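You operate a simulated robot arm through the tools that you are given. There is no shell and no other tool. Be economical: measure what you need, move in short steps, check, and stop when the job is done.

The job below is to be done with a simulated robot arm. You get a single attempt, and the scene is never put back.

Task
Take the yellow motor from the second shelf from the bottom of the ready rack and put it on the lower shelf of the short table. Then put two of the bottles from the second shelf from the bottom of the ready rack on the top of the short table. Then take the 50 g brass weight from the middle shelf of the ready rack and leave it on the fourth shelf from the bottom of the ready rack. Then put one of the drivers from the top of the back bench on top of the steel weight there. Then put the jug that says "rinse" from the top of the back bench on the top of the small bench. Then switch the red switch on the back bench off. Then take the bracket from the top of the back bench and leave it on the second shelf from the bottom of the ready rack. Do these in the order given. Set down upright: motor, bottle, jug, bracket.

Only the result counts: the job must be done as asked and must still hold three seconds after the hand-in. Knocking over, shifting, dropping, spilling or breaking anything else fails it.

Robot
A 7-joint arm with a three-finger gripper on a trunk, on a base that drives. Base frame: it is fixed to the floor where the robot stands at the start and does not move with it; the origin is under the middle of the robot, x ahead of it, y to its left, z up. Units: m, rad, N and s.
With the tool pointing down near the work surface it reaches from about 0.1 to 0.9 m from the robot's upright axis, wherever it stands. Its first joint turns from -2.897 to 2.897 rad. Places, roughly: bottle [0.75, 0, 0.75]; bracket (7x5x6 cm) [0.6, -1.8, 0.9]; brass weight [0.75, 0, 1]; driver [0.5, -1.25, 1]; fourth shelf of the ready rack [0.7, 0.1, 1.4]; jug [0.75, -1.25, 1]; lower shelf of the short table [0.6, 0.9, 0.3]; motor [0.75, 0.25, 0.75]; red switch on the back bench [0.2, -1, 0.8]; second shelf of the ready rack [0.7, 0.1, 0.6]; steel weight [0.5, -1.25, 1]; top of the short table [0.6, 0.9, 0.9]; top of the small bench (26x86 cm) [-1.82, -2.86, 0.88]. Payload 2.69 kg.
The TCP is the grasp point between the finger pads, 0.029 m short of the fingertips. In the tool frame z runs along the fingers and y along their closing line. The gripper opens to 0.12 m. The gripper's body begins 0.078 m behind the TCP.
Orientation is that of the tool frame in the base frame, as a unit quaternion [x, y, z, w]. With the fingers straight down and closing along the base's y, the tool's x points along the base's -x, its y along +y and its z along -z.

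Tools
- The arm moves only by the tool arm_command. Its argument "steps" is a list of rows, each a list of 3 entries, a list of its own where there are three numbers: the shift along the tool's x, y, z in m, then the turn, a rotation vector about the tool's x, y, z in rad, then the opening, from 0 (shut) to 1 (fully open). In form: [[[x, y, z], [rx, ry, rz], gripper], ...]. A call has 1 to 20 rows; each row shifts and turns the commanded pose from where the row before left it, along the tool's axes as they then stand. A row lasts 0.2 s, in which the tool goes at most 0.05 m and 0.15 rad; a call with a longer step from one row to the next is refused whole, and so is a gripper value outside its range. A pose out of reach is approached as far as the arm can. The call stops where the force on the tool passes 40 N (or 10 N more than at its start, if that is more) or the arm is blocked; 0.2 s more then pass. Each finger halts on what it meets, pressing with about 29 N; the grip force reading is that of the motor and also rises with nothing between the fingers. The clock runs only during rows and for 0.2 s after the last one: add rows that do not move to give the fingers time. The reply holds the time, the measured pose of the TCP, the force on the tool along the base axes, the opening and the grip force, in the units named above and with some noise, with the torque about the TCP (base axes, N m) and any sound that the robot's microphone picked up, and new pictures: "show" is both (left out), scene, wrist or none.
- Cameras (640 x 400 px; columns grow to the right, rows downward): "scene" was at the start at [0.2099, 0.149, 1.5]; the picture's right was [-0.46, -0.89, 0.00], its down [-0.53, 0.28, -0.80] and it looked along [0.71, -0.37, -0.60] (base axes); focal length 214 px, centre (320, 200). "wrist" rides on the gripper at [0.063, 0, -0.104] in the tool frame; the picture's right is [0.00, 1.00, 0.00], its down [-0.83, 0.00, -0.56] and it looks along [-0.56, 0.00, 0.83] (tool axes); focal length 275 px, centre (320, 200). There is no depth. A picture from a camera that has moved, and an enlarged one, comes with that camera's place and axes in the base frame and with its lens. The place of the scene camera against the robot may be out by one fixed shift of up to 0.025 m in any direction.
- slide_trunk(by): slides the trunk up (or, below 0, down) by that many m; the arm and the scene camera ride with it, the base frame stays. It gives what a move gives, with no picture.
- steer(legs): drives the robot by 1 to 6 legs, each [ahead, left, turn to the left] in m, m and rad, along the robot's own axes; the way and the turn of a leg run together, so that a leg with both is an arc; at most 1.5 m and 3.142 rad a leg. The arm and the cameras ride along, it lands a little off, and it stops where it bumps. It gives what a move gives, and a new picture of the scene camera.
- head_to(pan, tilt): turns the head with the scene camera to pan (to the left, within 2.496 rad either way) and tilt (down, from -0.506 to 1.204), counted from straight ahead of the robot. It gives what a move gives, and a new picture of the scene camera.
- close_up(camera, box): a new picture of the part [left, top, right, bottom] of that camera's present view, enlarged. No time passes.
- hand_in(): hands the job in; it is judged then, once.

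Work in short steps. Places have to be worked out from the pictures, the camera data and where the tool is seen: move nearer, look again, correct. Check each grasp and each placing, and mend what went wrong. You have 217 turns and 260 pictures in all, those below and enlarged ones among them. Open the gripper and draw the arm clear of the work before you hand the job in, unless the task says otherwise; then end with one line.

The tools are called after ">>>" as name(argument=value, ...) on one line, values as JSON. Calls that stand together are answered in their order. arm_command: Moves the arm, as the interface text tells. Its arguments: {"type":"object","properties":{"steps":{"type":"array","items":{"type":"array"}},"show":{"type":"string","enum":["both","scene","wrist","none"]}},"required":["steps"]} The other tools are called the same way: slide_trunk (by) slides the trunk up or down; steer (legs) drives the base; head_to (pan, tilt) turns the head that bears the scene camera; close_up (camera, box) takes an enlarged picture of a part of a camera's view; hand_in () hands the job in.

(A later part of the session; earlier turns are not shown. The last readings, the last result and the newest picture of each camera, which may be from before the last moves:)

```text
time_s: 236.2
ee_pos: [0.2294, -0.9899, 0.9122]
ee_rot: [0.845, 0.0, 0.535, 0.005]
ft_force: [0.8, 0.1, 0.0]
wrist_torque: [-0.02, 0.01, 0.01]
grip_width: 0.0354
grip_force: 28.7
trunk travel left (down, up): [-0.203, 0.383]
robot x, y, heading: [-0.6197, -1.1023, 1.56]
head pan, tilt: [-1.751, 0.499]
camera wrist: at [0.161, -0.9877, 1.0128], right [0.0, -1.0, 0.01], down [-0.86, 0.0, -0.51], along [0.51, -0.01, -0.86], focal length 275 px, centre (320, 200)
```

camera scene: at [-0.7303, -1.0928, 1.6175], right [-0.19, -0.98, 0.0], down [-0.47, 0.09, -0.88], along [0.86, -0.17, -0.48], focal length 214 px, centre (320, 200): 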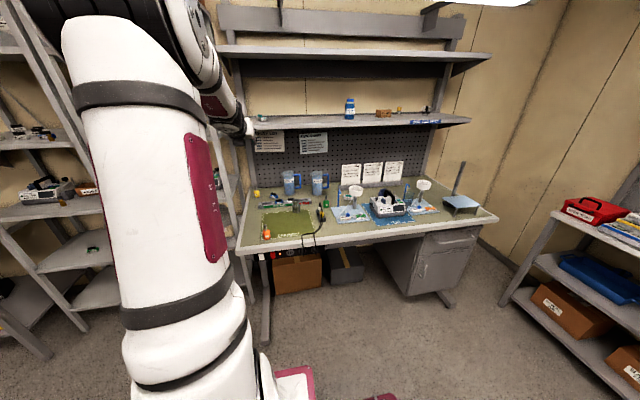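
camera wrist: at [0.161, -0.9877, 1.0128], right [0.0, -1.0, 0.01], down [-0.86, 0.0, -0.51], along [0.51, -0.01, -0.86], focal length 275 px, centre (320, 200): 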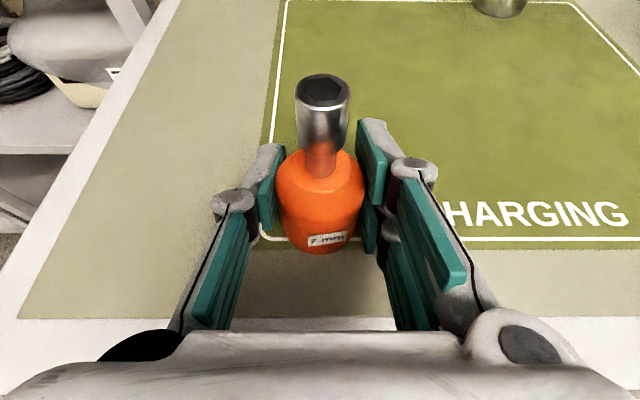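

Gripped. Raise with the trunk 0.14 and drive over toward the weight.

>>> slide_trunk(by=0.14)

>>> steer(legs=[[-0.175, -0.2, 0]])

>>> arm_command(steps=[[[0, 0, 0], [0, 0, 0], 0.1]], show="wrist")

```text
time_s: 237.9
ee_pos: [0.2278, -0.9867, 1.0558]
ee_rot: [0.845, 0.0, 0.535, 0.005]
ft_force: [-0.6, 0.1, 0.1]
wrist_torque: [-0.01, 0.02, 0.01]
grip_width: 0.0353
grip_force: 29.3
trunk travel left (down, up): [-0.343, 0.243]
robot x, y, heading: [-0.6217, -1.1097, 1.556]
head pan, tilt: [-1.751, 0.499]
```

```text
time_s: 239.8
ee_pos: [0.4252, -1.1562, 1.0552]
ee_rot: [0.845, 0.004, 0.535, 0.002]
ft_force: [0.5, 0.7, -1.0]
wrist_torque: [0.01, -0.03, 0.03]
grip_width: 0.0355
grip_force: 29.7
trunk travel left (down, up): [-0.343, 0.243]
robot x, y, heading: [-0.419, -1.2777, 1.567]
head pan, tilt: [-1.751, 0.499]
camera scene: at [-0.532, -1.0593, 1.3778], right [-0.18, -0.98, 0.0], down [-0.47, 0.09, -0.88], along [0.86, -0.16, -0.48], focal length 214 px, centre (320, 200)
```

scene: 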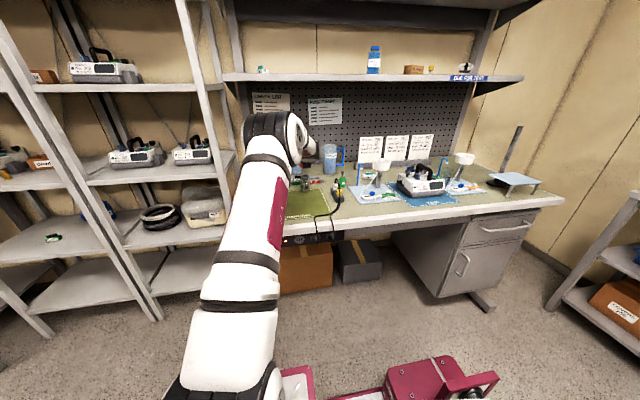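

```text
time_s: 240.2
ee_pos: [0.4247, -1.1563, 1.0562]
ee_rot: [0.845, 0.003, 0.535, 0.003]
ft_force: [0.2, 0.6, -1.3]
wrist_torque: [-0.03, -0.05, -0.01]
grip_width: 0.0355
grip_force: 29.1
trunk travel left (down, up): [-0.343, 0.243]
robot x, y, heading: [-0.4181, -1.2802, 1.566]
head pan, tilt: [-1.751, 0.499]
camera wrist: at [0.3575, -1.1554, 1.1566], right [0.0, -1.0, 0.01], down [-0.86, -0.01, -0.51], along [0.51, -0.01, -0.86], focal length 275 px, centre (320, 200)
```

wrist: 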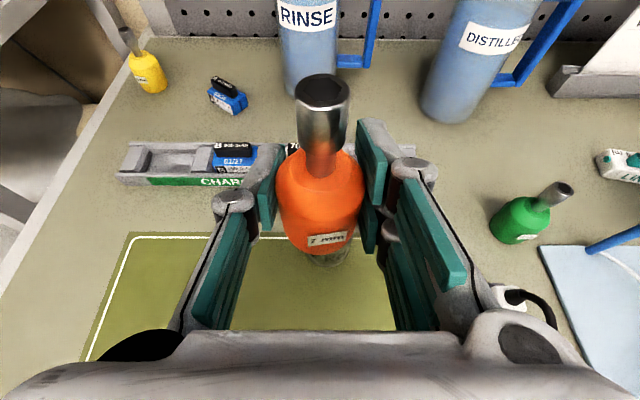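

The weight's base front is at (0.444, -1.167), so its axis is at about (0.469, -1.166). I'll move the driver over it and check with a zoom.

>>> arm_command(steps=[[[0.0097, 0.0048, 0.0199], [0, 0, 0], 0.1], [[0.0097, 0.0048, 0.0199], [0, 0, 0], 0.1], [[0, 0, 0], [0, 0, 0], 0.1]], show="wrist")

>>> head_to(pan=-1.6, tilt=0.4)

```text
time_s: 240.9
ee_pos: [0.4699, -1.1652, 1.0571]
ee_rot: [0.845, 0.003, 0.535, 0.003]
ft_force: [-0.1, 0.0, -0.3]
wrist_torque: [0.02, -0.01, 0.0]
grip_width: 0.0355
grip_force: 29.0
trunk travel left (down, up): [-0.343, 0.243]
robot x, y, heading: [-0.4188, -1.2739, 1.568]
head pan, tilt: [-1.751, 0.499]
camera wrist: at [0.4023, -1.1649, 1.1589], right [0.0, -1.0, 0.01], down [-0.86, -0.01, -0.51], along [0.51, -0.01, -0.86], focal length 275 px, centre (320, 200)
```

wrist: 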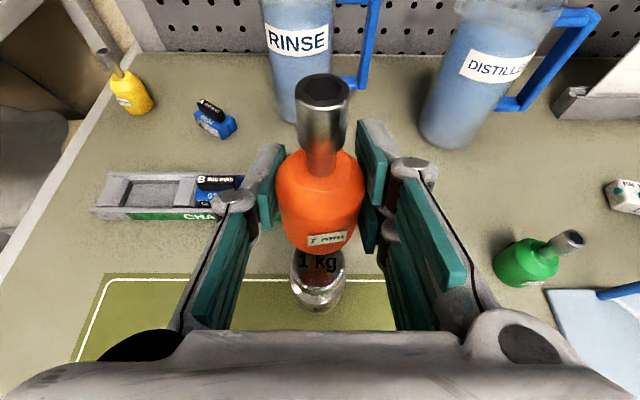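

```text
time_s: 241.7
ee_pos: [0.4691, -1.1663, 1.0581]
ee_rot: [0.845, 0.003, 0.535, 0.003]
ft_force: [0.0, -0.6, -0.7]
wrist_torque: [-0.02, -0.03, 0.01]
grip_width: 0.0354
grip_force: 29.1
trunk travel left (down, up): [-0.343, 0.243]
robot x, y, heading: [-0.4153, -1.2778, 1.566]
head pan, tilt: [-1.6, 0.4]
camera scene: at [-0.5289, -1.0458, 1.3869], right [-0.03, -1.0, 0.0], down [-0.39, 0.01, -0.92], along [0.92, -0.03, -0.39], focal length 214 px, centre (320, 200)
```

scene: 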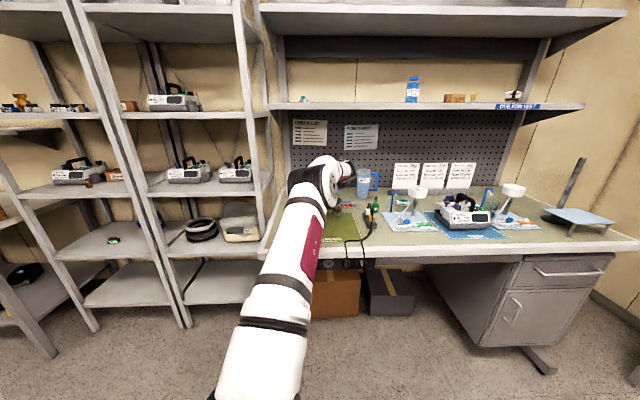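

The weight's knob is visible below the driver. I'll zoom in to check the centring.

>>> close_up(camera="wrist", box=[256, 220, 384, 320])

```text
4.00 times, centred on (320, 270) of wrist
camera zoom: at [0.4022, -1.165, 1.1589], right [0.0, -1.0, 0.01], down [-0.86, -0.01, -0.51], along [0.51, -0.01, -0.86], focal length 1101 px, centre (320, -80)
```

zoom: 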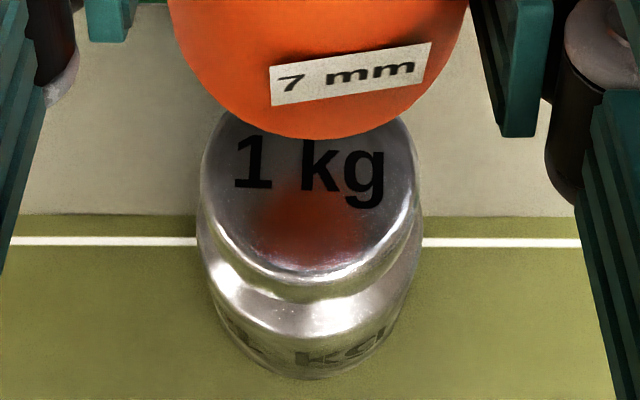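

Driver axis (0.4685, -1.165) and weight axis (0.467, -1.166) agree within 2 mm. Lowering to the knob top.

>>> arm_command(steps=[[[-0.018, 0, 0.0088], [0, 0, 0], 0.1], [[-0.018, 0, 0.0088], [0, 0, 0], 0.1], [[-0.0135, 0, 0.0066], [0, 0, 0], 0.1], [[0, 0, 0], [0, 0, 0], 0.1]], show="none")

>>> close_up(camera="wrist", box=[256, 220, 384, 320])

```text
time_s: 242.7
ee_pos: [0.4716, -1.1658, 1.0027]
ee_rot: [0.845, 0.003, 0.535, 0.004]
ft_force: [0.5, 0.4, -1.2]
wrist_torque: [0.02, 0.01, 0.0]
grip_width: 0.0353
grip_force: 29.1
trunk travel left (down, up): [-0.343, 0.243]
robot x, y, heading: [-0.4168, -1.278, 1.564]
head pan, tilt: [-1.6, 0.4]
```

```text
4.00 times, centred on (320, 270) of wrist
camera zoom: at [0.4029, -1.1652, 1.1035], right [0.0, -1.0, 0.01], down [-0.86, -0.01, -0.51], along [0.51, -0.01, -0.86], focal length 1101 px, centre (320, -80)
```

zoom: 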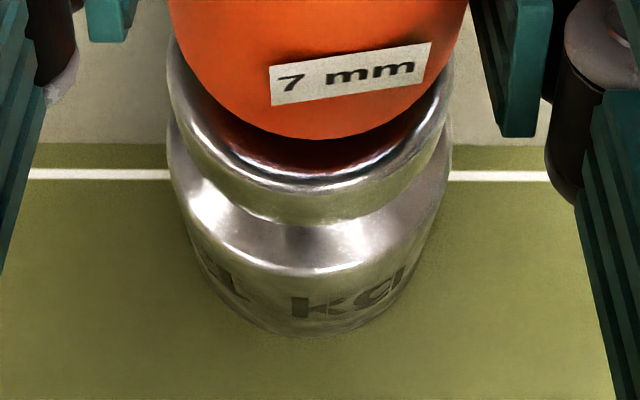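

Still well centred; front edges align. Lower the last 1.5 cm to contact.

>>> arm_command(steps=[[[-0.009, 0, 0.0044], [0, 0, 0], 0.1], [[0, 0, 0], [0, 0, 0], 0.1]], show="none")

>>> arm_command(steps=[[[-0.0036, 0, 0.0018], [0, 0, 0], 0.1], [[0, 0, 0], [0, 0, 0], 0.1]], show="none")

>>> arm_command(steps=[[[-0.0027, 0, 0.0013], [0, 0, 0], 0.1], [[0, 0, 0], [0, 0, 0], 0.1]], show="none")

```text
time_s: 243.2
ee_pos: [0.4699, -1.1664, 0.9947]
ee_rot: [0.844, 0.003, 0.536, 0.004]
ft_force: [0.6, 0.9, 6.0]
wrist_torque: [-0.02, 0.07, -0.03]
grip_width: 0.0354
grip_force: 28.7
trunk travel left (down, up): [-0.343, 0.243]
robot x, y, heading: [-0.4161, -1.2786, 1.569]
head pan, tilt: [-1.6, 0.4]
```

```text
time_s: 243.8
ee_pos: [0.4703, -1.1667, 0.9928]
ee_rot: [0.843, 0.003, 0.538, 0.003]
ft_force: [0.5, 3.5, 25.8]
wrist_torque: [0.05, 0.13, 0.05]
grip_width: 0.0356
grip_force: 29.2
trunk travel left (down, up): [-0.343, 0.243]
robot x, y, heading: [-0.4159, -1.2795, 1.567]
head pan, tilt: [-1.6, 0.4]
```

```text
time_s: 244.4
ee_pos: [0.4691, -1.1679, 0.9895]
ee_rot: [0.843, 0.004, 0.538, 0.003]
ft_force: [1.3, 2.5, 25.0]
wrist_torque: [0.01, -0.01, 0.03]
grip_width: 0.0357
grip_force: 28.9
trunk travel left (down, up): [-0.343, 0.243]
robot x, y, heading: [-0.4162, -1.2799, 1.568]
head pan, tilt: [-1.6, 0.4]
```

Firm contact. Ease off the pressure, then open slowly.

>>> arm_command(steps=[[[0.003, 0, -0.0015], [0, 0, 0], 0.1], [[0, 0, 0], [0, 0, 0], 0.35], [[0, 0, 0], [0, 0, 0], 0.4], [[0, 0, 0], [0, 0, 0], 0.5], [[0, 0, 0], [0, 0, 0], 0.6], [[0, 0, 0], [0, 0, 0], 0.6]], show="wrist")

```text
time_s: 245.8
ee_pos: [0.4706, -1.1681, 0.988]
ee_rot: [0.845, 0.002, 0.535, 0.003]
ft_force: [-0.3, 0.9, 0.0]
wrist_torque: [0.02, -0.01, -0.04]
grip_width: 0.0723
grip_force: 0.1
trunk travel left (down, up): [-0.343, 0.243]
robot x, y, heading: [-0.4137, -1.2794, 1.565]
head pan, tilt: [-1.6, 0.4]
camera wrist: at [0.4025, -1.1664, 1.0884], right [0.0, -1.0, 0.01], down [-0.86, -0.01, -0.51], along [0.51, -0.01, -0.86], focal length 275 px, centre (320, 200)
```

wrist: 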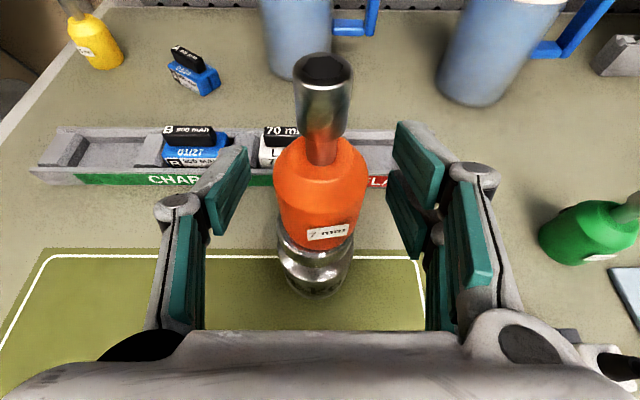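

The driver stands on the weight. Back out along the tool axis and verify.

>>> arm_command(steps=[[[0, 0, -0.025], [0, 0, 0], 0.6], [[0, 0, -0.04], [0, 0, 0], 0.6], [[0, 0, -0.04], [0, 0, 0], 0.6], [[0, 0, -0.04], [0, 0, 0], 0.6]], show="wrist")

```text
time_s: 246.8
ee_pos: [0.3374, -1.1682, 1.0501]
ee_rot: [0.845, 0.003, 0.535, 0.003]
ft_force: [1.1, 1.2, -1.2]
wrist_torque: [0.0, -0.05, -0.01]
grip_width: 0.0721
grip_force: 0.0
trunk travel left (down, up): [-0.343, 0.243]
robot x, y, heading: [-0.4198, -1.2763, 1.567]
head pan, tilt: [-1.6, 0.4]
camera wrist: at [0.2699, -1.1672, 1.1513], right [0.0, -1.0, 0.01], down [-0.86, -0.01, -0.51], along [0.51, -0.01, -0.86], focal length 275 px, centre (320, 200)
```

wrist: 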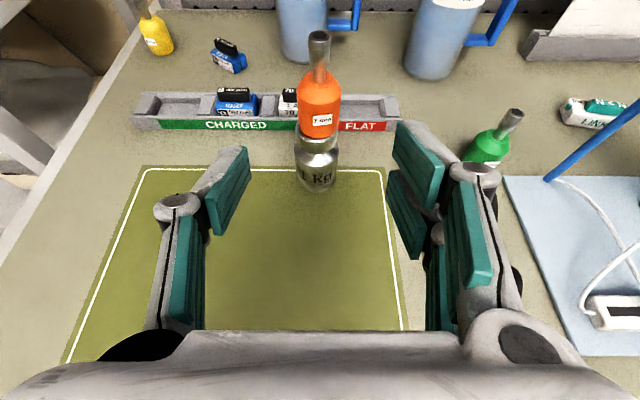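

The driver is stable on the weight. Next the RINSE jug at about (0.735, -1.145): I must reach it from the left, past the weight. I'll drive the base forward 0.41 and yaw the tool toward it.

>>> steer(legs=[[0.41, 0, 0]])

>>> arm_command(steps=[[[0, 0.04, 0], [0, 0, 0], 0.95], [[0, 0.041, 0], [0, 0, 0], 0.95], [[0, 0.041, 0], [0, 0, 0], 0.95], [[0, 0.041, 0], [0, 0, 0], 0.95], [[0, 0.041, 0], [0, 0, 0], 0.95], [[0, 0.041, 0], [0, 0, 0], 0.95], [[0, 0, 0], [-0.1227, 0, 0.0581], 0.95], [[0, 0, 0], [-0.1227, 0, 0.0581], 0.95], [[0, 0, 0], [-0.1227, 0, 0.0581], 0.95], [[0, 0, 0], [-0.1227, 0, 0.0581], 0.95], [[0, 0, 0], [-0.1227, 0, 0.0581], 0.95], [[0, 0, 0], [-0.1227, 0, 0.0581], 0.95], [[0, 0, 0], [-0.1227, 0, 0.0581], 0.95]], show="wrist")

```text
time_s: 249.4
ee_pos: [0.3393, -0.7498, 1.0506]
ee_rot: [0.845, 0.003, 0.535, 0.003]
ft_force: [-0.2, 0.6, 0.3]
wrist_torque: [-0.04, 0.03, 0.03]
grip_width: 0.0719
grip_force: 0.0
trunk travel left (down, up): [-0.343, 0.243]
robot x, y, heading: [-0.4158, -0.8637, 1.565]
head pan, tilt: [-1.6, 0.4]
camera scene: at [-0.5278, -0.6288, 1.3869], right [-0.03, -1.0, 0.0], down [-0.39, 0.01, -0.92], along [0.92, -0.03, -0.39], focal length 214 px, centre (320, 200)
```

scene: 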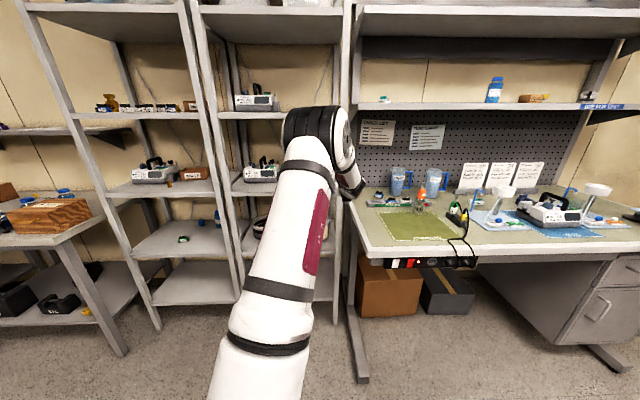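

```text
time_s: 252.2
ee_pos: [0.3343, -1.0027, 1.0472]
ee_rot: [0.768, -0.353, 0.484, 0.224]
ft_force: [-0.2, 0.1, 0.0]
wrist_torque: [-0.09, -0.06, -0.1]
grip_width: 0.1141
grip_force: 0.1
out of reach, approached as far as the arm can: row 13
trunk travel left (down, up): [-0.343, 0.243]
robot x, y, heading: [-0.4173, -0.863, 1.573]
head pan, tilt: [-1.6, 0.4]
camera wrist: at [0.2914, -0.9515, 1.1488], right [-0.76, -0.65, 0.01], down [-0.56, 0.65, -0.51], along [0.33, -0.39, -0.86], focal length 275 px, centre (320, 200)
```

wrist: 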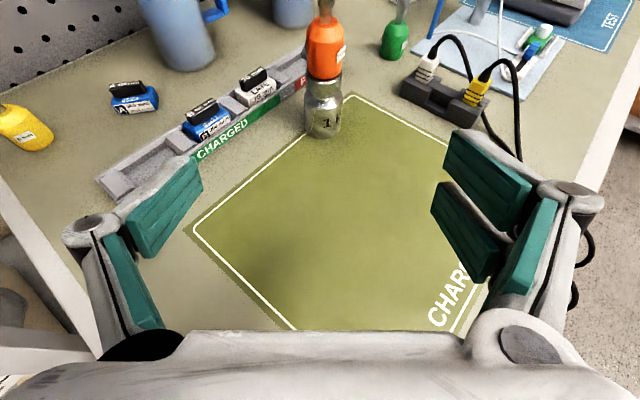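

Yaw is about -0.86 and the jug axis is at about (0.740, -1.147). Drive 0.3 toward the bench with the hand passing left of the weight.

>>> steer(legs=[[0, -0.3, 0]])

>>> arm_command(steps=[[[0, 0, 0], [0, 0, 0], 0.95]], show="wrist")

```text
time_s: 254.3
ee_pos: [0.6297, -1.0026, 1.0503]
ee_rot: [0.767, -0.353, 0.486, 0.225]
ft_force: [0.2, -0.2, 0.5]
wrist_torque: [0.04, 0.04, 0.0]
grip_width: 0.114
grip_force: 0.2
trunk travel left (down, up): [-0.343, 0.243]
robot x, y, heading: [-0.1208, -0.8628, 1.57]
head pan, tilt: [-1.6, 0.4]
camera scene: at [-0.2339, -0.6295, 1.3869], right [-0.03, -1.0, 0.0], down [-0.39, 0.01, -0.92], along [0.92, -0.03, -0.39], focal length 214 px, centre (320, 200)
```

scene: 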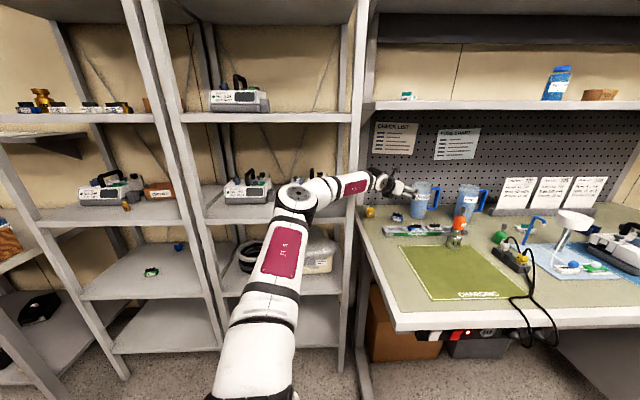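

```text
time_s: 254.7
ee_pos: [0.6278, -1.0019, 1.0497]
ee_rot: [0.768, -0.352, 0.485, 0.225]
ft_force: [-0.2, 0.0, 0.1]
wrist_torque: [0.02, 0.0, 0.02]
grip_width: 0.1138
grip_force: 0.1
trunk travel left (down, up): [-0.343, 0.243]
robot x, y, heading: [-0.1204, -0.8621, 1.578]
head pan, tilt: [-1.6, 0.4]
camera wrist: at [0.585, -0.9511, 1.1507], right [-0.76, -0.65, 0.01], down [-0.56, 0.65, -0.51], along [0.33, -0.39, -0.86], focal length 275 px, centre (320, 200)
```

wrist: 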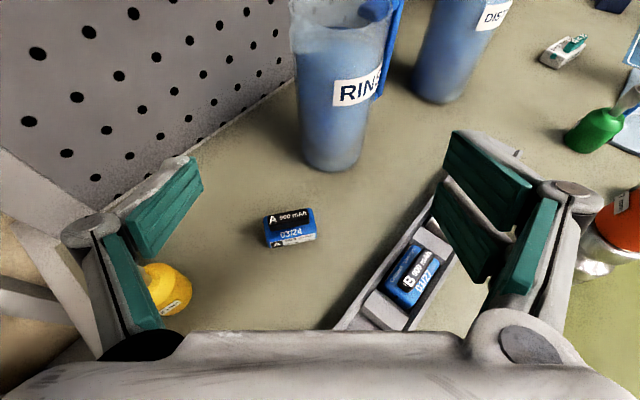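

The path looks clear and the jug axis is at (0.733, -1.146). Advancing two thirds.

>>> arm_command(steps=[[[0.006, 0.0046, 0.04], [0, 0, 0], 0.95], [[0.006, 0.0046, 0.04], [0, 0, 0], 0.95], [[0.006, 0.0046, 0.04], [0, 0, 0], 0.95], [[0, 0, 0], [0, 0, 0], 0.95]], show="wrist")

```text
time_s: 255.7
ee_pos: [0.6398, -1.0181, 1.0438]
ee_rot: [0.768, -0.352, 0.486, 0.225]
ft_force: [0.0, 0.2, -0.5]
wrist_torque: [0.02, 0.02, 0.02]
grip_width: 0.1141
grip_force: 0.1
out of reach, approached as far as the arm can: row 1, 2, 3
trunk travel left (down, up): [-0.343, 0.243]
robot x, y, heading: [-0.1216, -0.8613, 1.572]
head pan, tilt: [-1.6, 0.4]
camera wrist: at [0.5955, -0.9671, 1.1448], right [-0.76, -0.65, 0.01], down [-0.56, 0.65, -0.51], along [0.33, -0.39, -0.86], focal length 275 px, centre (320, 200)
```

wrist: 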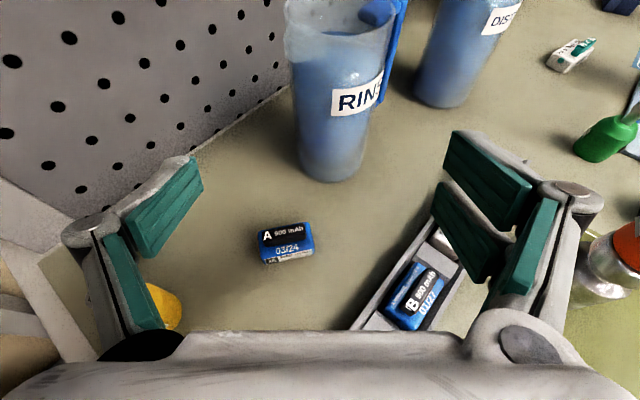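

This yaw is out of reach from here, and the jug's handle (toward -y) rules out a frontal grip. I'll switch to a vertical grip with fingers closing along x: back off, raise the trunk, lower the arm and pitch down.

>>> steer(legs=[[0, 0.3, 0]])

>>> slide_trunk(by=0.24)

>>> arm_command(steps=[[[-0.0362, 0, 0.0171], [0, 0, 0], 0.95], [[-0.0362, 0, 0.0171], [0, 0, 0], 0.95], [[-0.0362, 0, 0.0171], [0, 0, 0], 0.95], [[-0.0362, 0, 0.0171], [0, 0, 0], 0.95], [[0, 0, 0], [0, -0.141, 0], 0.95], [[0, 0, 0], [0, -0.141, 0], 0.95], [[0, 0, 0], [0, -0.141, 0], 0.95], [[0, 0, 0], [0, -0.141, 0], 0.95], [[0, 0, 0], [0, -0.141, 0], 0.95], [[0, 0, 0], [0, -0.141, 0], 0.95], [[0, 0, 0], [0, -0.141, 0], 0.95], [[0, 0, 0], [0, -0.141, 0], 0.95]], show="none")

```text
time_s: 257.7
ee_pos: [0.3413, -1.0217, 1.0437]
ee_rot: [0.768, -0.354, 0.485, 0.225]
ft_force: [0.6, 0.4, -1.0]
wrist_torque: [0.0, 0.0, -0.03]
grip_width: 0.1139
grip_force: 0.1
trunk travel left (down, up): [-0.343, 0.243]
robot x, y, heading: [-0.4204, -0.8621, 1.567]
head pan, tilt: [-1.6, 0.4]
camera scene: at [-0.5306, -0.629, 1.3869], right [-0.03, -1.0, 0.0], down [-0.39, 0.01, -0.92], along [0.92, -0.03, -0.39], focal length 214 px, centre (320, 200)
```

scene: 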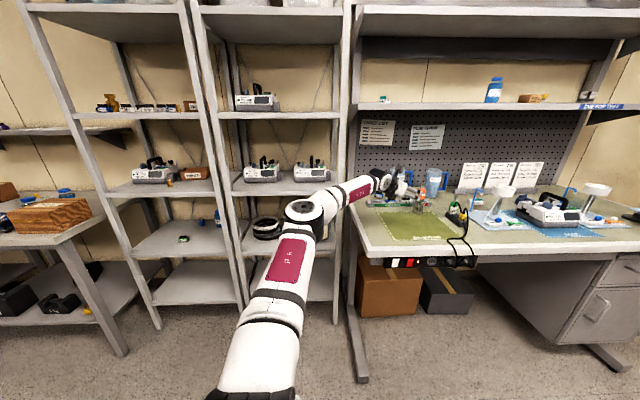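

```text
time_s: 260.2
ee_pos: [0.3415, -1.1354, 1.2838]
ee_rot: [0.767, -0.353, 0.485, 0.226]
ft_force: [-0.2, 0.5, -0.4]
wrist_torque: [0.0, -0.02, 0.01]
grip_width: 0.1138
grip_force: 0.1
trunk travel left (down, up): [-0.583, 0.003]
robot x, y, heading: [-0.42, -0.8629, 1.569]
head pan, tilt: [-1.6, 0.4]
```

```text
time_s: 262.8
ee_pos: [0.3036, -1.0836, 1.0904]
ee_rot: [0.845, -0.389, 0.334, 0.155]
ft_force: [-0.5, 0.4, 0.9]
wrist_torque: [-0.05, 0.02, -0.02]
grip_width: 0.1139
grip_force: 0.0
out of reach, approached as far as the arm can: row 6, 7, 8, 9, 10, 12
trunk travel left (down, up): [-0.583, 0.003]
robot x, y, heading: [-0.42, -0.859, 1.566]
head pan, tilt: [-1.6, 0.4]
```

The trunk move shifted the tool sideways, so something may be touching. I'll look before continuing.

>>> arm_command(steps=[[[0, 0, 0], [0, 0, 0], 0.95]], show="both")

```text
time_s: 263.2
ee_pos: [0.3034, -1.0842, 1.0918]
ee_rot: [0.844, -0.389, 0.334, 0.156]
ft_force: [0.3, -0.4, -0.3]
wrist_torque: [0.01, 0.03, -0.04]
grip_width: 0.1139
grip_force: 0.1
trunk travel left (down, up): [-0.583, 0.003]
robot x, y, heading: [-0.4186, -0.8621, 1.566]
head pan, tilt: [-1.6, 0.4]
camera scene: at [-0.5311, -0.8373, 1.6267], right [-0.03, -1.0, 0.0], down [-0.39, 0.01, -0.92], along [0.92, -0.03, -0.39], focal length 214 px, centre (320, 200)
camera wrist: at [0.2868, -1.0646, 1.2098], right [-0.76, -0.65, 0.01], down [-0.64, 0.75, -0.16], along [0.1, -0.13, -0.99], focal length 275 px, centre (320, 200)
```

scene: 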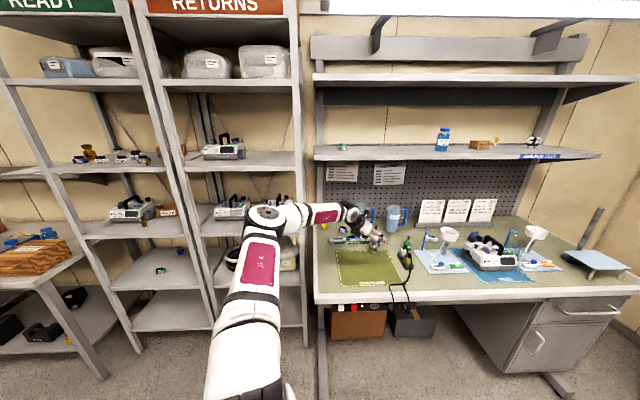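
wrist: 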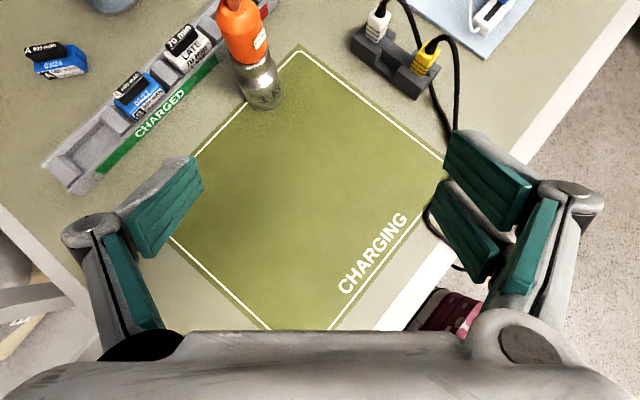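

Nothing is touching; the trunk column itself leans, and the arm is at a joint limit with this yaw. I'll undo the yaw, then pitch to vertical.

>>> arm_command(steps=[[[0, 0, 0], [0.098, 0, -0.104], 0.95], [[0, 0, 0], [0.098, 0, -0.104], 0.95], [[0, 0, 0], [0.098, 0, -0.104], 0.95], [[0, 0, 0], [0.098, 0, -0.104], 0.95], [[0, 0, 0], [0.098, 0, -0.104], 0.95], [[0, 0, 0], [0.098, 0, -0.104], 0.95], [[0, 0, 0], [0, -0.135, 0], 0.95], [[0, 0, 0], [0, -0.135, 0], 0.95], [[0, 0, 0], [0, -0.135, 0], 0.95], [[0, 0, 0], [0, -0.135, 0], 0.95], [[0, 0, 0], [0, -0.135, 0], 0.95], [[0, 0, 0], [0, -0.137, 0], 0.95]], show="none")

>>> arm_command(steps=[[[0, 0, 0], [0, 0, -0.143], 0.95], [[0, 0, 0], [0, 0, -0.143], 0.95], [[0, 0, 0], [0, 0, -0.143], 0.95], [[0, 0, 0], [0, 0, -0.143], 0.95], [[0, 0, 0], [0, 0, -0.143], 0.95], [[0, 0, 0], [0, 0, -0.143], 0.95], [[0, 0, 0], [0, 0, -0.143], 0.95], [[0, 0, 0], [0, 0, -0.143], 0.95], [[0, 0, 0], [0, 0, -0.143], 0.95], [[0, 0, 0], [0, 0, -0.143], 0.95], [[0, 0, 0], [0, 0, -0.141], 0.95]], show="none")

```text
time_s: 265.8
ee_pos: [0.256, -1.0606, 1.0816]
ee_rot: [1.0, -0.004, 0.003, 0.0]
ft_force: [0.3, -1.1, 0.3]
wrist_torque: [0.07, -0.01, 0.04]
grip_width: 0.114
grip_force: 0.1
out of reach, approached as far as the arm can: row 11, 12
trunk travel left (down, up): [-0.583, 0.003]
robot x, y, heading: [-0.4214, -0.8613, 1.567]
head pan, tilt: [-1.6, 0.4]
```

```text
time_s: 268.2
ee_pos: [0.2575, -1.0589, 1.08]
ee_rot: [0.709, 0.705, 0.002, 0.003]
ft_force: [-0.2, -0.8, 0.2]
wrist_torque: [0.01, -0.02, 0.02]
grip_width: 0.1142
grip_force: 0.0
trunk travel left (down, up): [-0.583, 0.003]
robot x, y, heading: [-0.4203, -0.8653, 1.568]
head pan, tilt: [-1.6, 0.4]
```

The tool is vertical with fingers closing along x. Raise 5 cm, then reposition the base so the arm points straight at the jug.

>>> arm_command(steps=[[[0, 0, -0.025], [0, 0, 0], 0.95], [[0, 0, -0.025], [0, 0, 0], 0.95]], show="none")

>>> steer(legs=[[-0.27, 0, 0]])

>>> arm_command(steps=[[[0.045, 0, 0], [0, 0, 0], 0.95], [[0.045, 0, 0], [0, 0, 0], 0.95], [[0.045, 0, 0], [0, 0, 0], 0.95], [[0.045, 0, 0], [0, 0, 0], 0.95], [[0, 0, 0], [0, 0, 0], 0.95]], show="wrist")

```text
time_s: 268.8
ee_pos: [0.2554, -1.0605, 1.1299]
ee_rot: [0.71, 0.705, 0.003, 0.003]
ft_force: [1.1, 0.2, -0.3]
wrist_torque: [0.0, 0.02, -0.01]
grip_width: 0.1142
grip_force: 0.1
trunk travel left (down, up): [-0.583, 0.003]
robot x, y, heading: [-0.4203, -0.8639, 1.569]
head pan, tilt: [-1.6, 0.4]
```

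```text
time_s: 270.7
ee_pos: [0.2558, -1.3327, 1.1293]
ee_rot: [0.709, 0.705, 0.003, 0.003]
ft_force: [-0.4, 0.1, 0.3]
wrist_torque: [-0.01, 0.02, 0.02]
grip_width: 0.1139
grip_force: 0.1
trunk travel left (down, up): [-0.583, 0.003]
robot x, y, heading: [-0.4213, -1.1341, 1.57]
head pan, tilt: [-1.6, 0.4]
camera scene: at [-0.5315, -1.1112, 1.6267], right [-0.03, -1.0, 0.0], down [-0.39, 0.01, -0.92], along [0.92, -0.03, -0.39], focal length 214 px, centre (320, 200)
```

scene: 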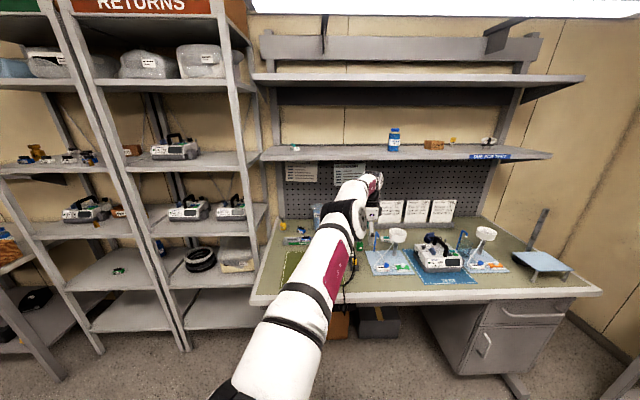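

```text
time_s: 271.9
ee_pos: [0.2544, -1.1524, 1.132]
ee_rot: [0.709, 0.706, 0.002, 0.004]
ft_force: [0.2, 0.2, 0.3]
wrist_torque: [0.01, 0.02, 0.03]
grip_width: 0.1137
grip_force: 0.0
trunk travel left (down, up): [-0.583, 0.003]
robot x, y, heading: [-0.4206, -1.1349, 1.57]
head pan, tilt: [-1.6, 0.4]
camera wrist: at [0.2537, -1.088, 1.2343], right [1.0, 0.0, 0.01], down [-0.01, -0.83, 0.56], along [0.01, -0.56, -0.83], focal length 275 px, centre (320, 200)
```

wrist: 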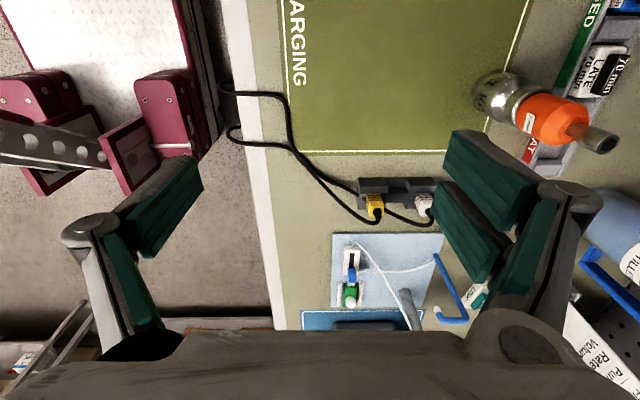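

From above all is clear. I'll shift the hand left to y≈-1.03 to slide in beside the jug under the overhead shelf, then drive 0.31 to the bench.

>>> arm_command(steps=[[[0.042, 0, 0], [0, 0, 0], 0.95], [[0.042, 0, 0], [0, 0, 0], 0.95], [[0.038, 0, 0], [0, 0, 0], 0.95]], show="none")

>>> steer(legs=[[0, -0.31, 0]])

>>> arm_command(steps=[[[0, 0, 0.035], [0, 0, 0], 0.95], [[0, 0, 0.035], [0, 0, 0], 0.95], [[0, 0, 0.035], [0, 0, 0], 0.95], [[0, 0, 0.03], [0, 0, 0], 0.95], [[0, 0, 0], [0, 0, 0], 0.95]], show="wrist")

```text
time_s: 272.7
ee_pos: [0.2586, -1.033, 1.1299]
ee_rot: [0.709, 0.705, 0.002, 0.003]
ft_force: [-0.3, -0.6, 0.1]
wrist_torque: [0.05, 0.05, -0.04]
grip_width: 0.1141
grip_force: 0.1
trunk travel left (down, up): [-0.583, 0.003]
robot x, y, heading: [-0.4214, -1.1369, 1.571]
head pan, tilt: [-1.6, 0.4]
```

```text
time_s: 274.9
ee_pos: [0.5318, -1.0393, 1.13]
ee_rot: [0.715, 0.7, -0.002, -0.002]
ft_force: [-0.3, -0.3, -0.5]
wrist_torque: [0.01, 0.0, 0.02]
grip_width: 0.1139
grip_force: 0.0
trunk travel left (down, up): [-0.583, 0.003]
robot x, y, heading: [-0.1296, -1.1348, 1.57]
head pan, tilt: [-1.6, 0.4]
stopped in leg 1: the robot was blocked; the commanded pose is now the measured one
camera scene: at [-0.2515, -1.111, 1.626], right [-0.03, -1.0, 0.0], down [-0.38, 0.01, -0.92], along [0.92, -0.03, -0.38], focal length 214 px, centre (320, 200)
```

scene: 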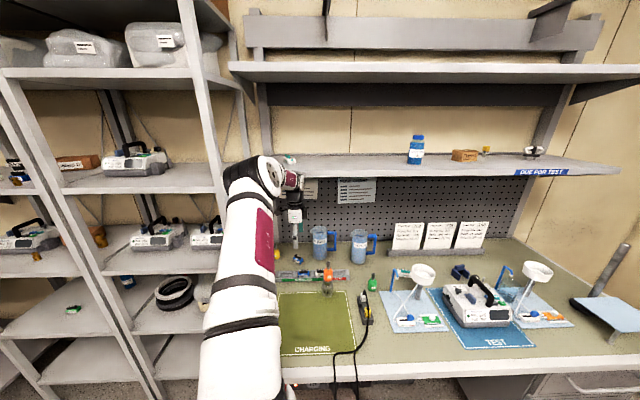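

```text
time_s: 276.1
ee_pos: [0.54, -1.0393, 0.9876]
ee_rot: [0.714, 0.701, -0.005, -0.005]
ft_force: [0.0, -0.2, -0.4]
wrist_torque: [-0.02, 0.01, 0.0]
grip_width: 0.1142
grip_force: 0.1
trunk travel left (down, up): [-0.583, 0.003]
robot x, y, heading: [-0.1255, -1.1367, 1.568]
head pan, tilt: [-1.6, 0.4]
camera wrist: at [0.5419, -0.9753, 1.0907], right [1.0, -0.02, -0.01], down [-0.01, -0.83, 0.56], along [-0.02, -0.56, -0.83], focal length 275 px, centre (320, 200)
```

wrist: 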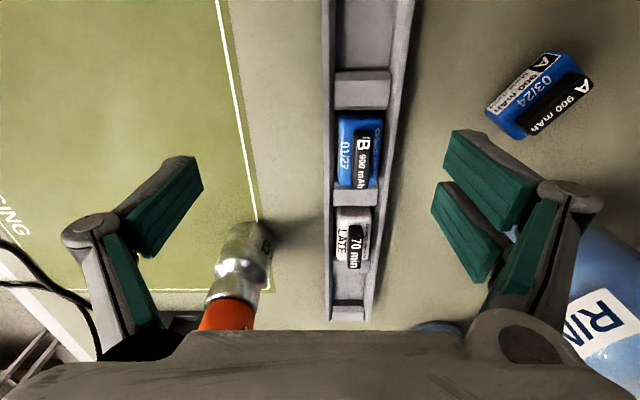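

The base stopped when the wrist reached the overhead shelf edge; nothing appears disturbed and the hand is now lower. Extend along x beside the jug.

>>> arm_command(steps=[[[0, 0.046, 0], [0, 0, 0], 0.95], [[0, 0.046, 0], [0, 0, 0], 0.95], [[0, 0.046, 0], [0, 0, 0], 0.95], [[0, 0.046, 0], [0, 0, 0], 0.95], [[0, 0, 0], [0, 0, 0], 0.95]], show="wrist")

```text
time_s: 277.3
ee_pos: [0.6122, -1.0376, 0.9883]
ee_rot: [0.714, 0.7, -0.005, -0.006]
ft_force: [0.0, -0.1, -0.4]
wrist_torque: [0.0, -0.01, 0.0]
grip_width: 0.1139
grip_force: 0.2
out of reach, approached as far as the arm can: row 2, 3, 4
trunk travel left (down, up): [-0.583, 0.003]
robot x, y, heading: [-0.1271, -1.1352, 1.569]
head pan, tilt: [-1.6, 0.4]
camera wrist: at [0.6129, -0.9751, 1.092], right [1.0, -0.02, -0.01], down [0.0, -0.83, 0.56], along [-0.02, -0.56, -0.83], focal length 275 px, centre (320, 200)
```

wrist: 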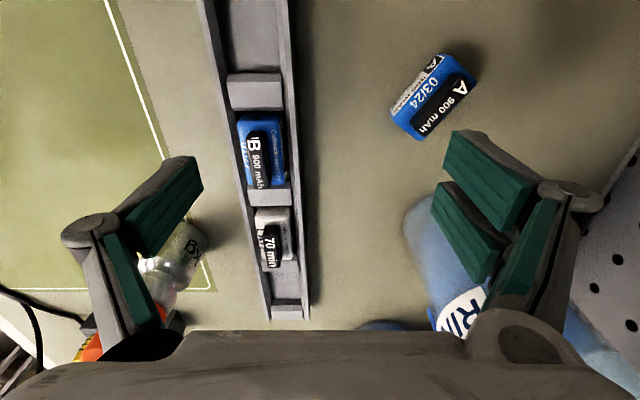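

The vertical reach is too short for the jug. New plan: return to the frontal tool, nudge the jug's handle backward so it points away, then grip frontally from the left of the weight. Back off and reorient first.

>>> steer(legs=[[0, 0.3, 0]])

>>> arm_command(steps=[[[0, 0, -0.03], [0, 0, 0.143], 0.5], [[0, 0, -0.03], [0, 0, 0.143], 0.5], [[0, 0, -0.03], [0, 0, 0.143], 0.5], [[0, 0, 0], [0, 0, 0.143], 0.3], [[0, 0, 0], [0, 0, 0.143], 0.1], [[0, 0, 0], [0, 0, 0.143], 0.0], [[0, 0, 0], [0, 0, 0.143], 0.0], [[0, 0, 0], [0, 0, 0.143], 0.0], [[0, 0, 0], [0, 0, 0.143], 0.0], [[0, 0, 0], [0, 0, 0.143], 0.0], [[0, 0, 0], [0, 0, 0.12], 0.0], [[0, 0, 0], [0, 0.14, 0], 0.0], [[0, 0, 0], [0, 0.14, 0], 0.0], [[0, 0, 0], [0, 0.14, 0], 0.0], [[0, 0, 0], [0, 0.14, 0], 0.0], [[0, 0, 0], [0, 0.14, 0], 0.0], [[0, 0, 0], [0, 0.14, 0], 0.0], [[0, 0, 0], [0, 0.14, 0], 0.0], [[0, 0, 0], [0, 0.14, 0], 0.0]], show="none")

>>> slide_trunk(by=-0.2)

```text
time_s: 279.3
ee_pos: [0.3179, -1.037, 0.9885]
ee_rot: [0.714, 0.7, -0.005, -0.005]
ft_force: [-0.3, 0.3, 0.1]
wrist_torque: [0.05, -0.02, 0.0]
grip_width: 0.1141
grip_force: 0.2
trunk travel left (down, up): [-0.583, 0.003]
robot x, y, heading: [-0.4234, -1.1324, 1.566]
head pan, tilt: [-1.6, 0.4]
camera scene: at [-0.5311, -1.1104, 1.6267], right [-0.03, -1.0, 0.0], down [-0.39, 0.01, -0.92], along [0.92, -0.03, -0.39], focal length 214 px, centre (320, 200)
```

scene: 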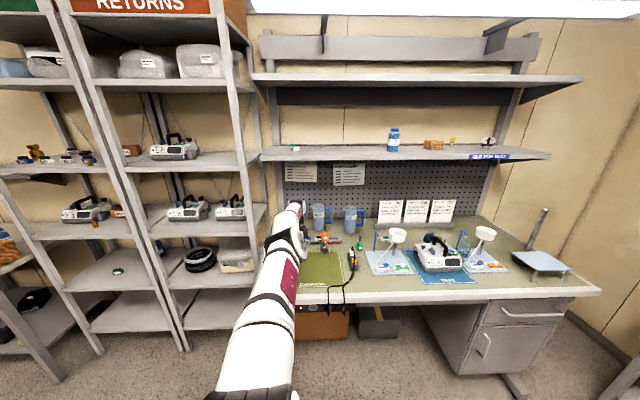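

```text
time_s: 283.3
ee_pos: [0.3195, -1.0364, 1.0788]
ee_rot: [0.885, 0.001, 0.465, 0.0]
ft_force: [-0.3, 0.2, -0.1]
wrist_torque: [0.02, 0.03, 0.0]
grip_width: 0.0002
grip_force: 28.9
out of reach, approached as far as the arm can: row 17
trunk travel left (down, up): [-0.583, 0.003]
robot x, y, heading: [-0.4207, -1.1336, 1.569]
head pan, tilt: [-1.6, 0.4]
```

```text
time_s: 285.0
ee_pos: [0.3246, -1.03, 0.913]
ee_rot: [0.881, 0.004, 0.472, 0.001]
ft_force: [2.2, 0.7, 8.5]
wrist_torque: [-0.01, -0.18, 0.06]
grip_width: 0.0
grip_force: 28.6
trunk travel left (down, up): [-0.405, 0.181]
robot x, y, heading: [-0.42, -1.1372, 1.572]
head pan, tilt: [-1.6, 0.4]
stopped: the force on the tool passed its limit at 72 N (the readings are from after the stop); the commanded pose is now the measured one
```

I lowered too far and the tip met the empty mat. Raise the arm at once and finish the pitch, then check the view.

>>> arm_command(steps=[[[0.0333, 0, -0.0221], [0, 0, 0], 0.0], [[0.0333, 0, -0.0221], [0, 0, 0], 0.0], [[0.0333, 0, -0.0221], [0, 0, 0], 0.0], [[0, 0, 0], [0, 0.11, 0], 0.0], [[0, 0, 0], [0, 0, 0], 0.0]], show="wrist")

```text
time_s: 286.2
ee_pos: [0.3231, -1.0315, 1.0297]
ee_rot: [0.855, 0.003, 0.519, 0.001]
ft_force: [0.4, 0.1, -0.6]
wrist_torque: [-0.04, 0.0, 0.01]
grip_width: 0.0
grip_force: 27.9
trunk travel left (down, up): [-0.405, 0.181]
robot x, y, heading: [-0.4202, -1.1362, 1.567]
head pan, tilt: [-1.6, 0.4]
camera wrist: at [0.2588, -1.0305, 1.1329], right [0.01, -1.0, 0.01], down [-0.88, -0.01, -0.48], along [0.48, 0.0, -0.88], focal length 275 px, centre (320, 200)
```

wrist: 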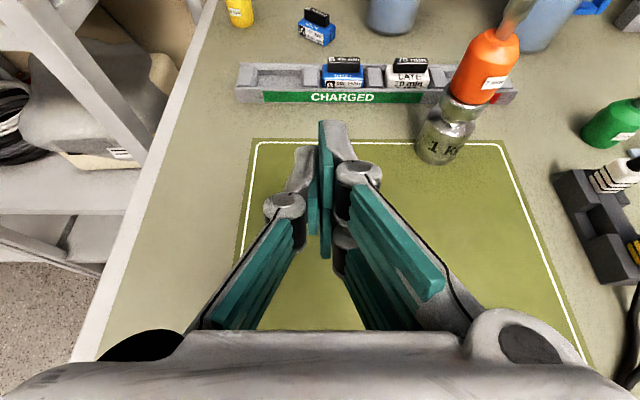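

Everything is intact. A better idea is a frontal grip with the right finger passing through the handle's loop, whose gap is about 3.5 cm. I'll set yaw -0.4 and opening 10 cm, and line up left of the weight.

>>> steer(legs=[[0.25, 0, 0]])

>>> arm_command(steps=[[[0, 0.045, 0], [0, 0, 0], 0.82], [[0, 0.045, 0], [0, 0, 0], 0.82], [[0, 0.045, 0], [0, 0, 0], 0.82], [[0, 0.045, 0], [0, 0, 0], 0.82], [[0, 0.045, 0], [0, 0, 0], 0.82], [[0, 0, 0], [-0.118, 0, 0.0617], 0.82], [[0, 0, 0], [-0.118, 0, 0.0617], 0.82], [[0, 0, 0], [-0.118, 0, 0.0617], 0.82], [[0, 0, 0], [0, 0, 0], 0.82]], show="none")

>>> steer(legs=[[0, -0.2, 0], [-0.06, -0.09, 0]])

>>> arm_command(steps=[[[0, 0, 0], [0, 0, 0], 0.82]], show="wrist")

```text
time_s: 288.1
ee_pos: [0.3244, -0.7775, 1.03]
ee_rot: [0.855, 0.001, 0.519, 0.002]
ft_force: [-0.1, 0.3, -0.2]
wrist_torque: [-0.01, 0.01, -0.01]
grip_width: 0.0
grip_force: 28.4
trunk travel left (down, up): [-0.405, 0.181]
robot x, y, heading: [-0.4195, -0.8792, 1.571]
head pan, tilt: [-1.6, 0.4]
camera scene: at [-0.53, -0.6816, 1.4493], right [-0.03, -1.0, 0.0], down [-0.39, 0.01, -0.92], along [0.92, -0.03, -0.39], focal length 214 px, centre (320, 200)
```

scene: 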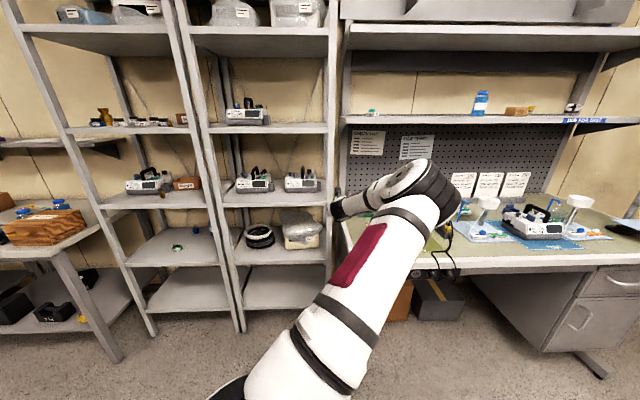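

```text
time_s: 290.1
ee_pos: [0.3224, -1.0012, 1.0304]
ee_rot: [0.838, -0.168, 0.509, 0.104]
ft_force: [0.4, 1.0, 0.1]
wrist_torque: [0.0, 0.02, -0.03]
grip_width: 0.0981
grip_force: 0.1
trunk travel left (down, up): [-0.405, 0.181]
robot x, y, heading: [-0.4186, -0.8828, 1.568]
head pan, tilt: [-1.6, 0.4]
```

```text
time_s: 292.5
ee_pos: [0.6189, -1.0638, 1.0325]
ee_rot: [0.838, -0.169, 0.508, 0.105]
ft_force: [-0.2, 1.1, -0.8]
wrist_torque: [0.0, -0.01, -0.03]
grip_width: 0.0984
grip_force: 0.0
trunk travel left (down, up): [-0.405, 0.181]
robot x, y, heading: [-0.1212, -0.9389, 1.567]
head pan, tilt: [-1.6, 0.4]
camera scene: at [-0.2332, -0.7416, 1.4493], right [-0.03, -1.0, 0.0], down [-0.39, 0.01, -0.92], along [0.92, -0.03, -0.39], focal length 214 px, centre (320, 200)
```

scene: 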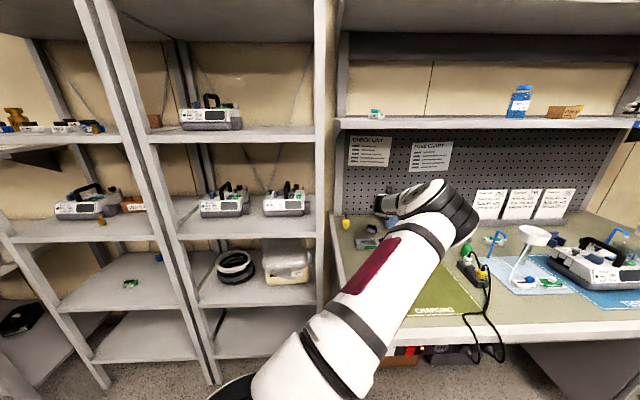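

```text
time_s: 292.9
ee_pos: [0.6192, -1.0634, 1.0311]
ee_rot: [0.838, -0.168, 0.509, 0.104]
ft_force: [-0.3, 0.3, 0.1]
wrist_torque: [0.01, 0.04, 0.02]
grip_width: 0.0985
grip_force: 0.1
trunk travel left (down, up): [-0.405, 0.181]
robot x, y, heading: [-0.1222, -0.9429, 1.564]
head pan, tilt: [-1.6, 0.4]
camera wrist: at [0.5601, -1.038, 1.1346], right [-0.39, -0.92, 0.01], down [-0.81, 0.33, -0.48], along [0.44, -0.19, -0.88], focal length 275 px, centre (320, 200)
```

wrist: 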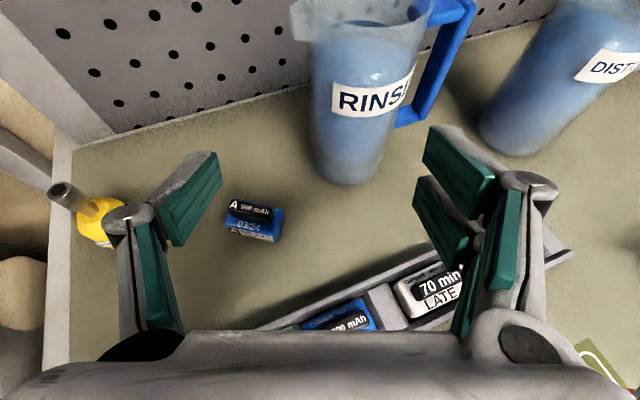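

The loop and body are clear: jug axis (0.727, -1.150), body about 7.4 cm wide at z 0.98, handle bar about 6.8 cm off axis. I'll set the opening to 8.8 cm, shift right 3.8 cm and advance part way.

>>> arm_command(steps=[[[0, 0.019, 0], [0, 0, 0], 0.735], [[0, 0.019, 0], [0, 0, 0], 0.735], [[0.005, 0, 0.04], [0, 0, 0], 0.735], [[0.005, 0, 0.03], [0, 0, 0], 0.735], [[0, 0, 0], [0, 0, 0], 0.735]], show="wrist")

```text
time_s: 294.1
ee_pos: [0.6678, -1.1219, 1.0077]
ee_rot: [0.838, -0.168, 0.509, 0.102]
ft_force: [-0.5, -0.3, -0.3]
wrist_torque: [0.03, -0.04, 0.04]
grip_width: 0.0882
grip_force: 0.0
trunk travel left (down, up): [-0.405, 0.181]
robot x, y, heading: [-0.1239, -0.9384, 1.571]
head pan, tilt: [-1.6, 0.4]
camera wrist: at [0.6085, -1.0968, 1.1107], right [-0.38, -0.92, 0.0], down [-0.81, 0.33, -0.48], along [0.44, -0.19, -0.88], focal length 275 px, centre (320, 200)
```

wrist: 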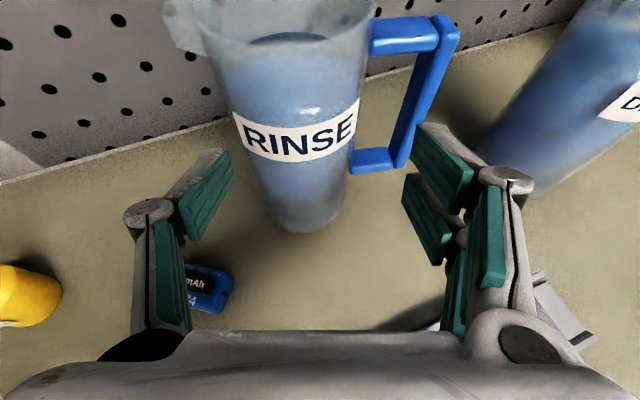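

The jug sits 1.45 cm left of my line. Correct laterally and advance 6.5 cm with the right finger through the loop.

>>> arm_command(steps=[[[0, -0.0145, 0], [0, 0, 0], 0.735], [[0.0025, 0, 0.0235], [0, 0, 0], 0.735], [[0.0025, 0, 0.0235], [0, 0, 0], 0.735], [[0, 0, 0.0235], [0, 0, 0], 0.735], [[0, 0, 0], [0, 0, 0], 0.735]], show="wrist")

```text
time_s: 295.3
ee_pos: [0.7149, -1.1231, 0.9848]
ee_rot: [0.838, -0.168, 0.508, 0.104]
ft_force: [0.7, -0.1, -0.8]
wrist_torque: [0.03, 0.0, 0.0]
grip_width: 0.0882
grip_force: 0.0
out of reach, approached as far as the arm can: row 4
trunk travel left (down, up): [-0.405, 0.181]
robot x, y, heading: [-0.1242, -0.94, 1.57]
head pan, tilt: [-1.6, 0.4]
camera wrist: at [0.6554, -1.0979, 1.0886], right [-0.38, -0.92, 0.01], down [-0.81, 0.33, -0.48], along [0.44, -0.19, -0.88], focal length 275 px, centre (320, 200)
```

wrist: 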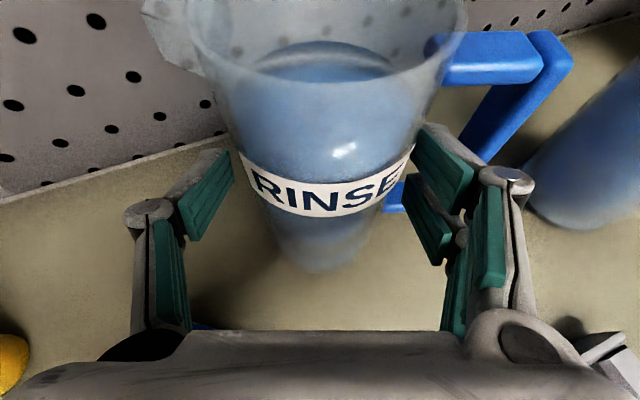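

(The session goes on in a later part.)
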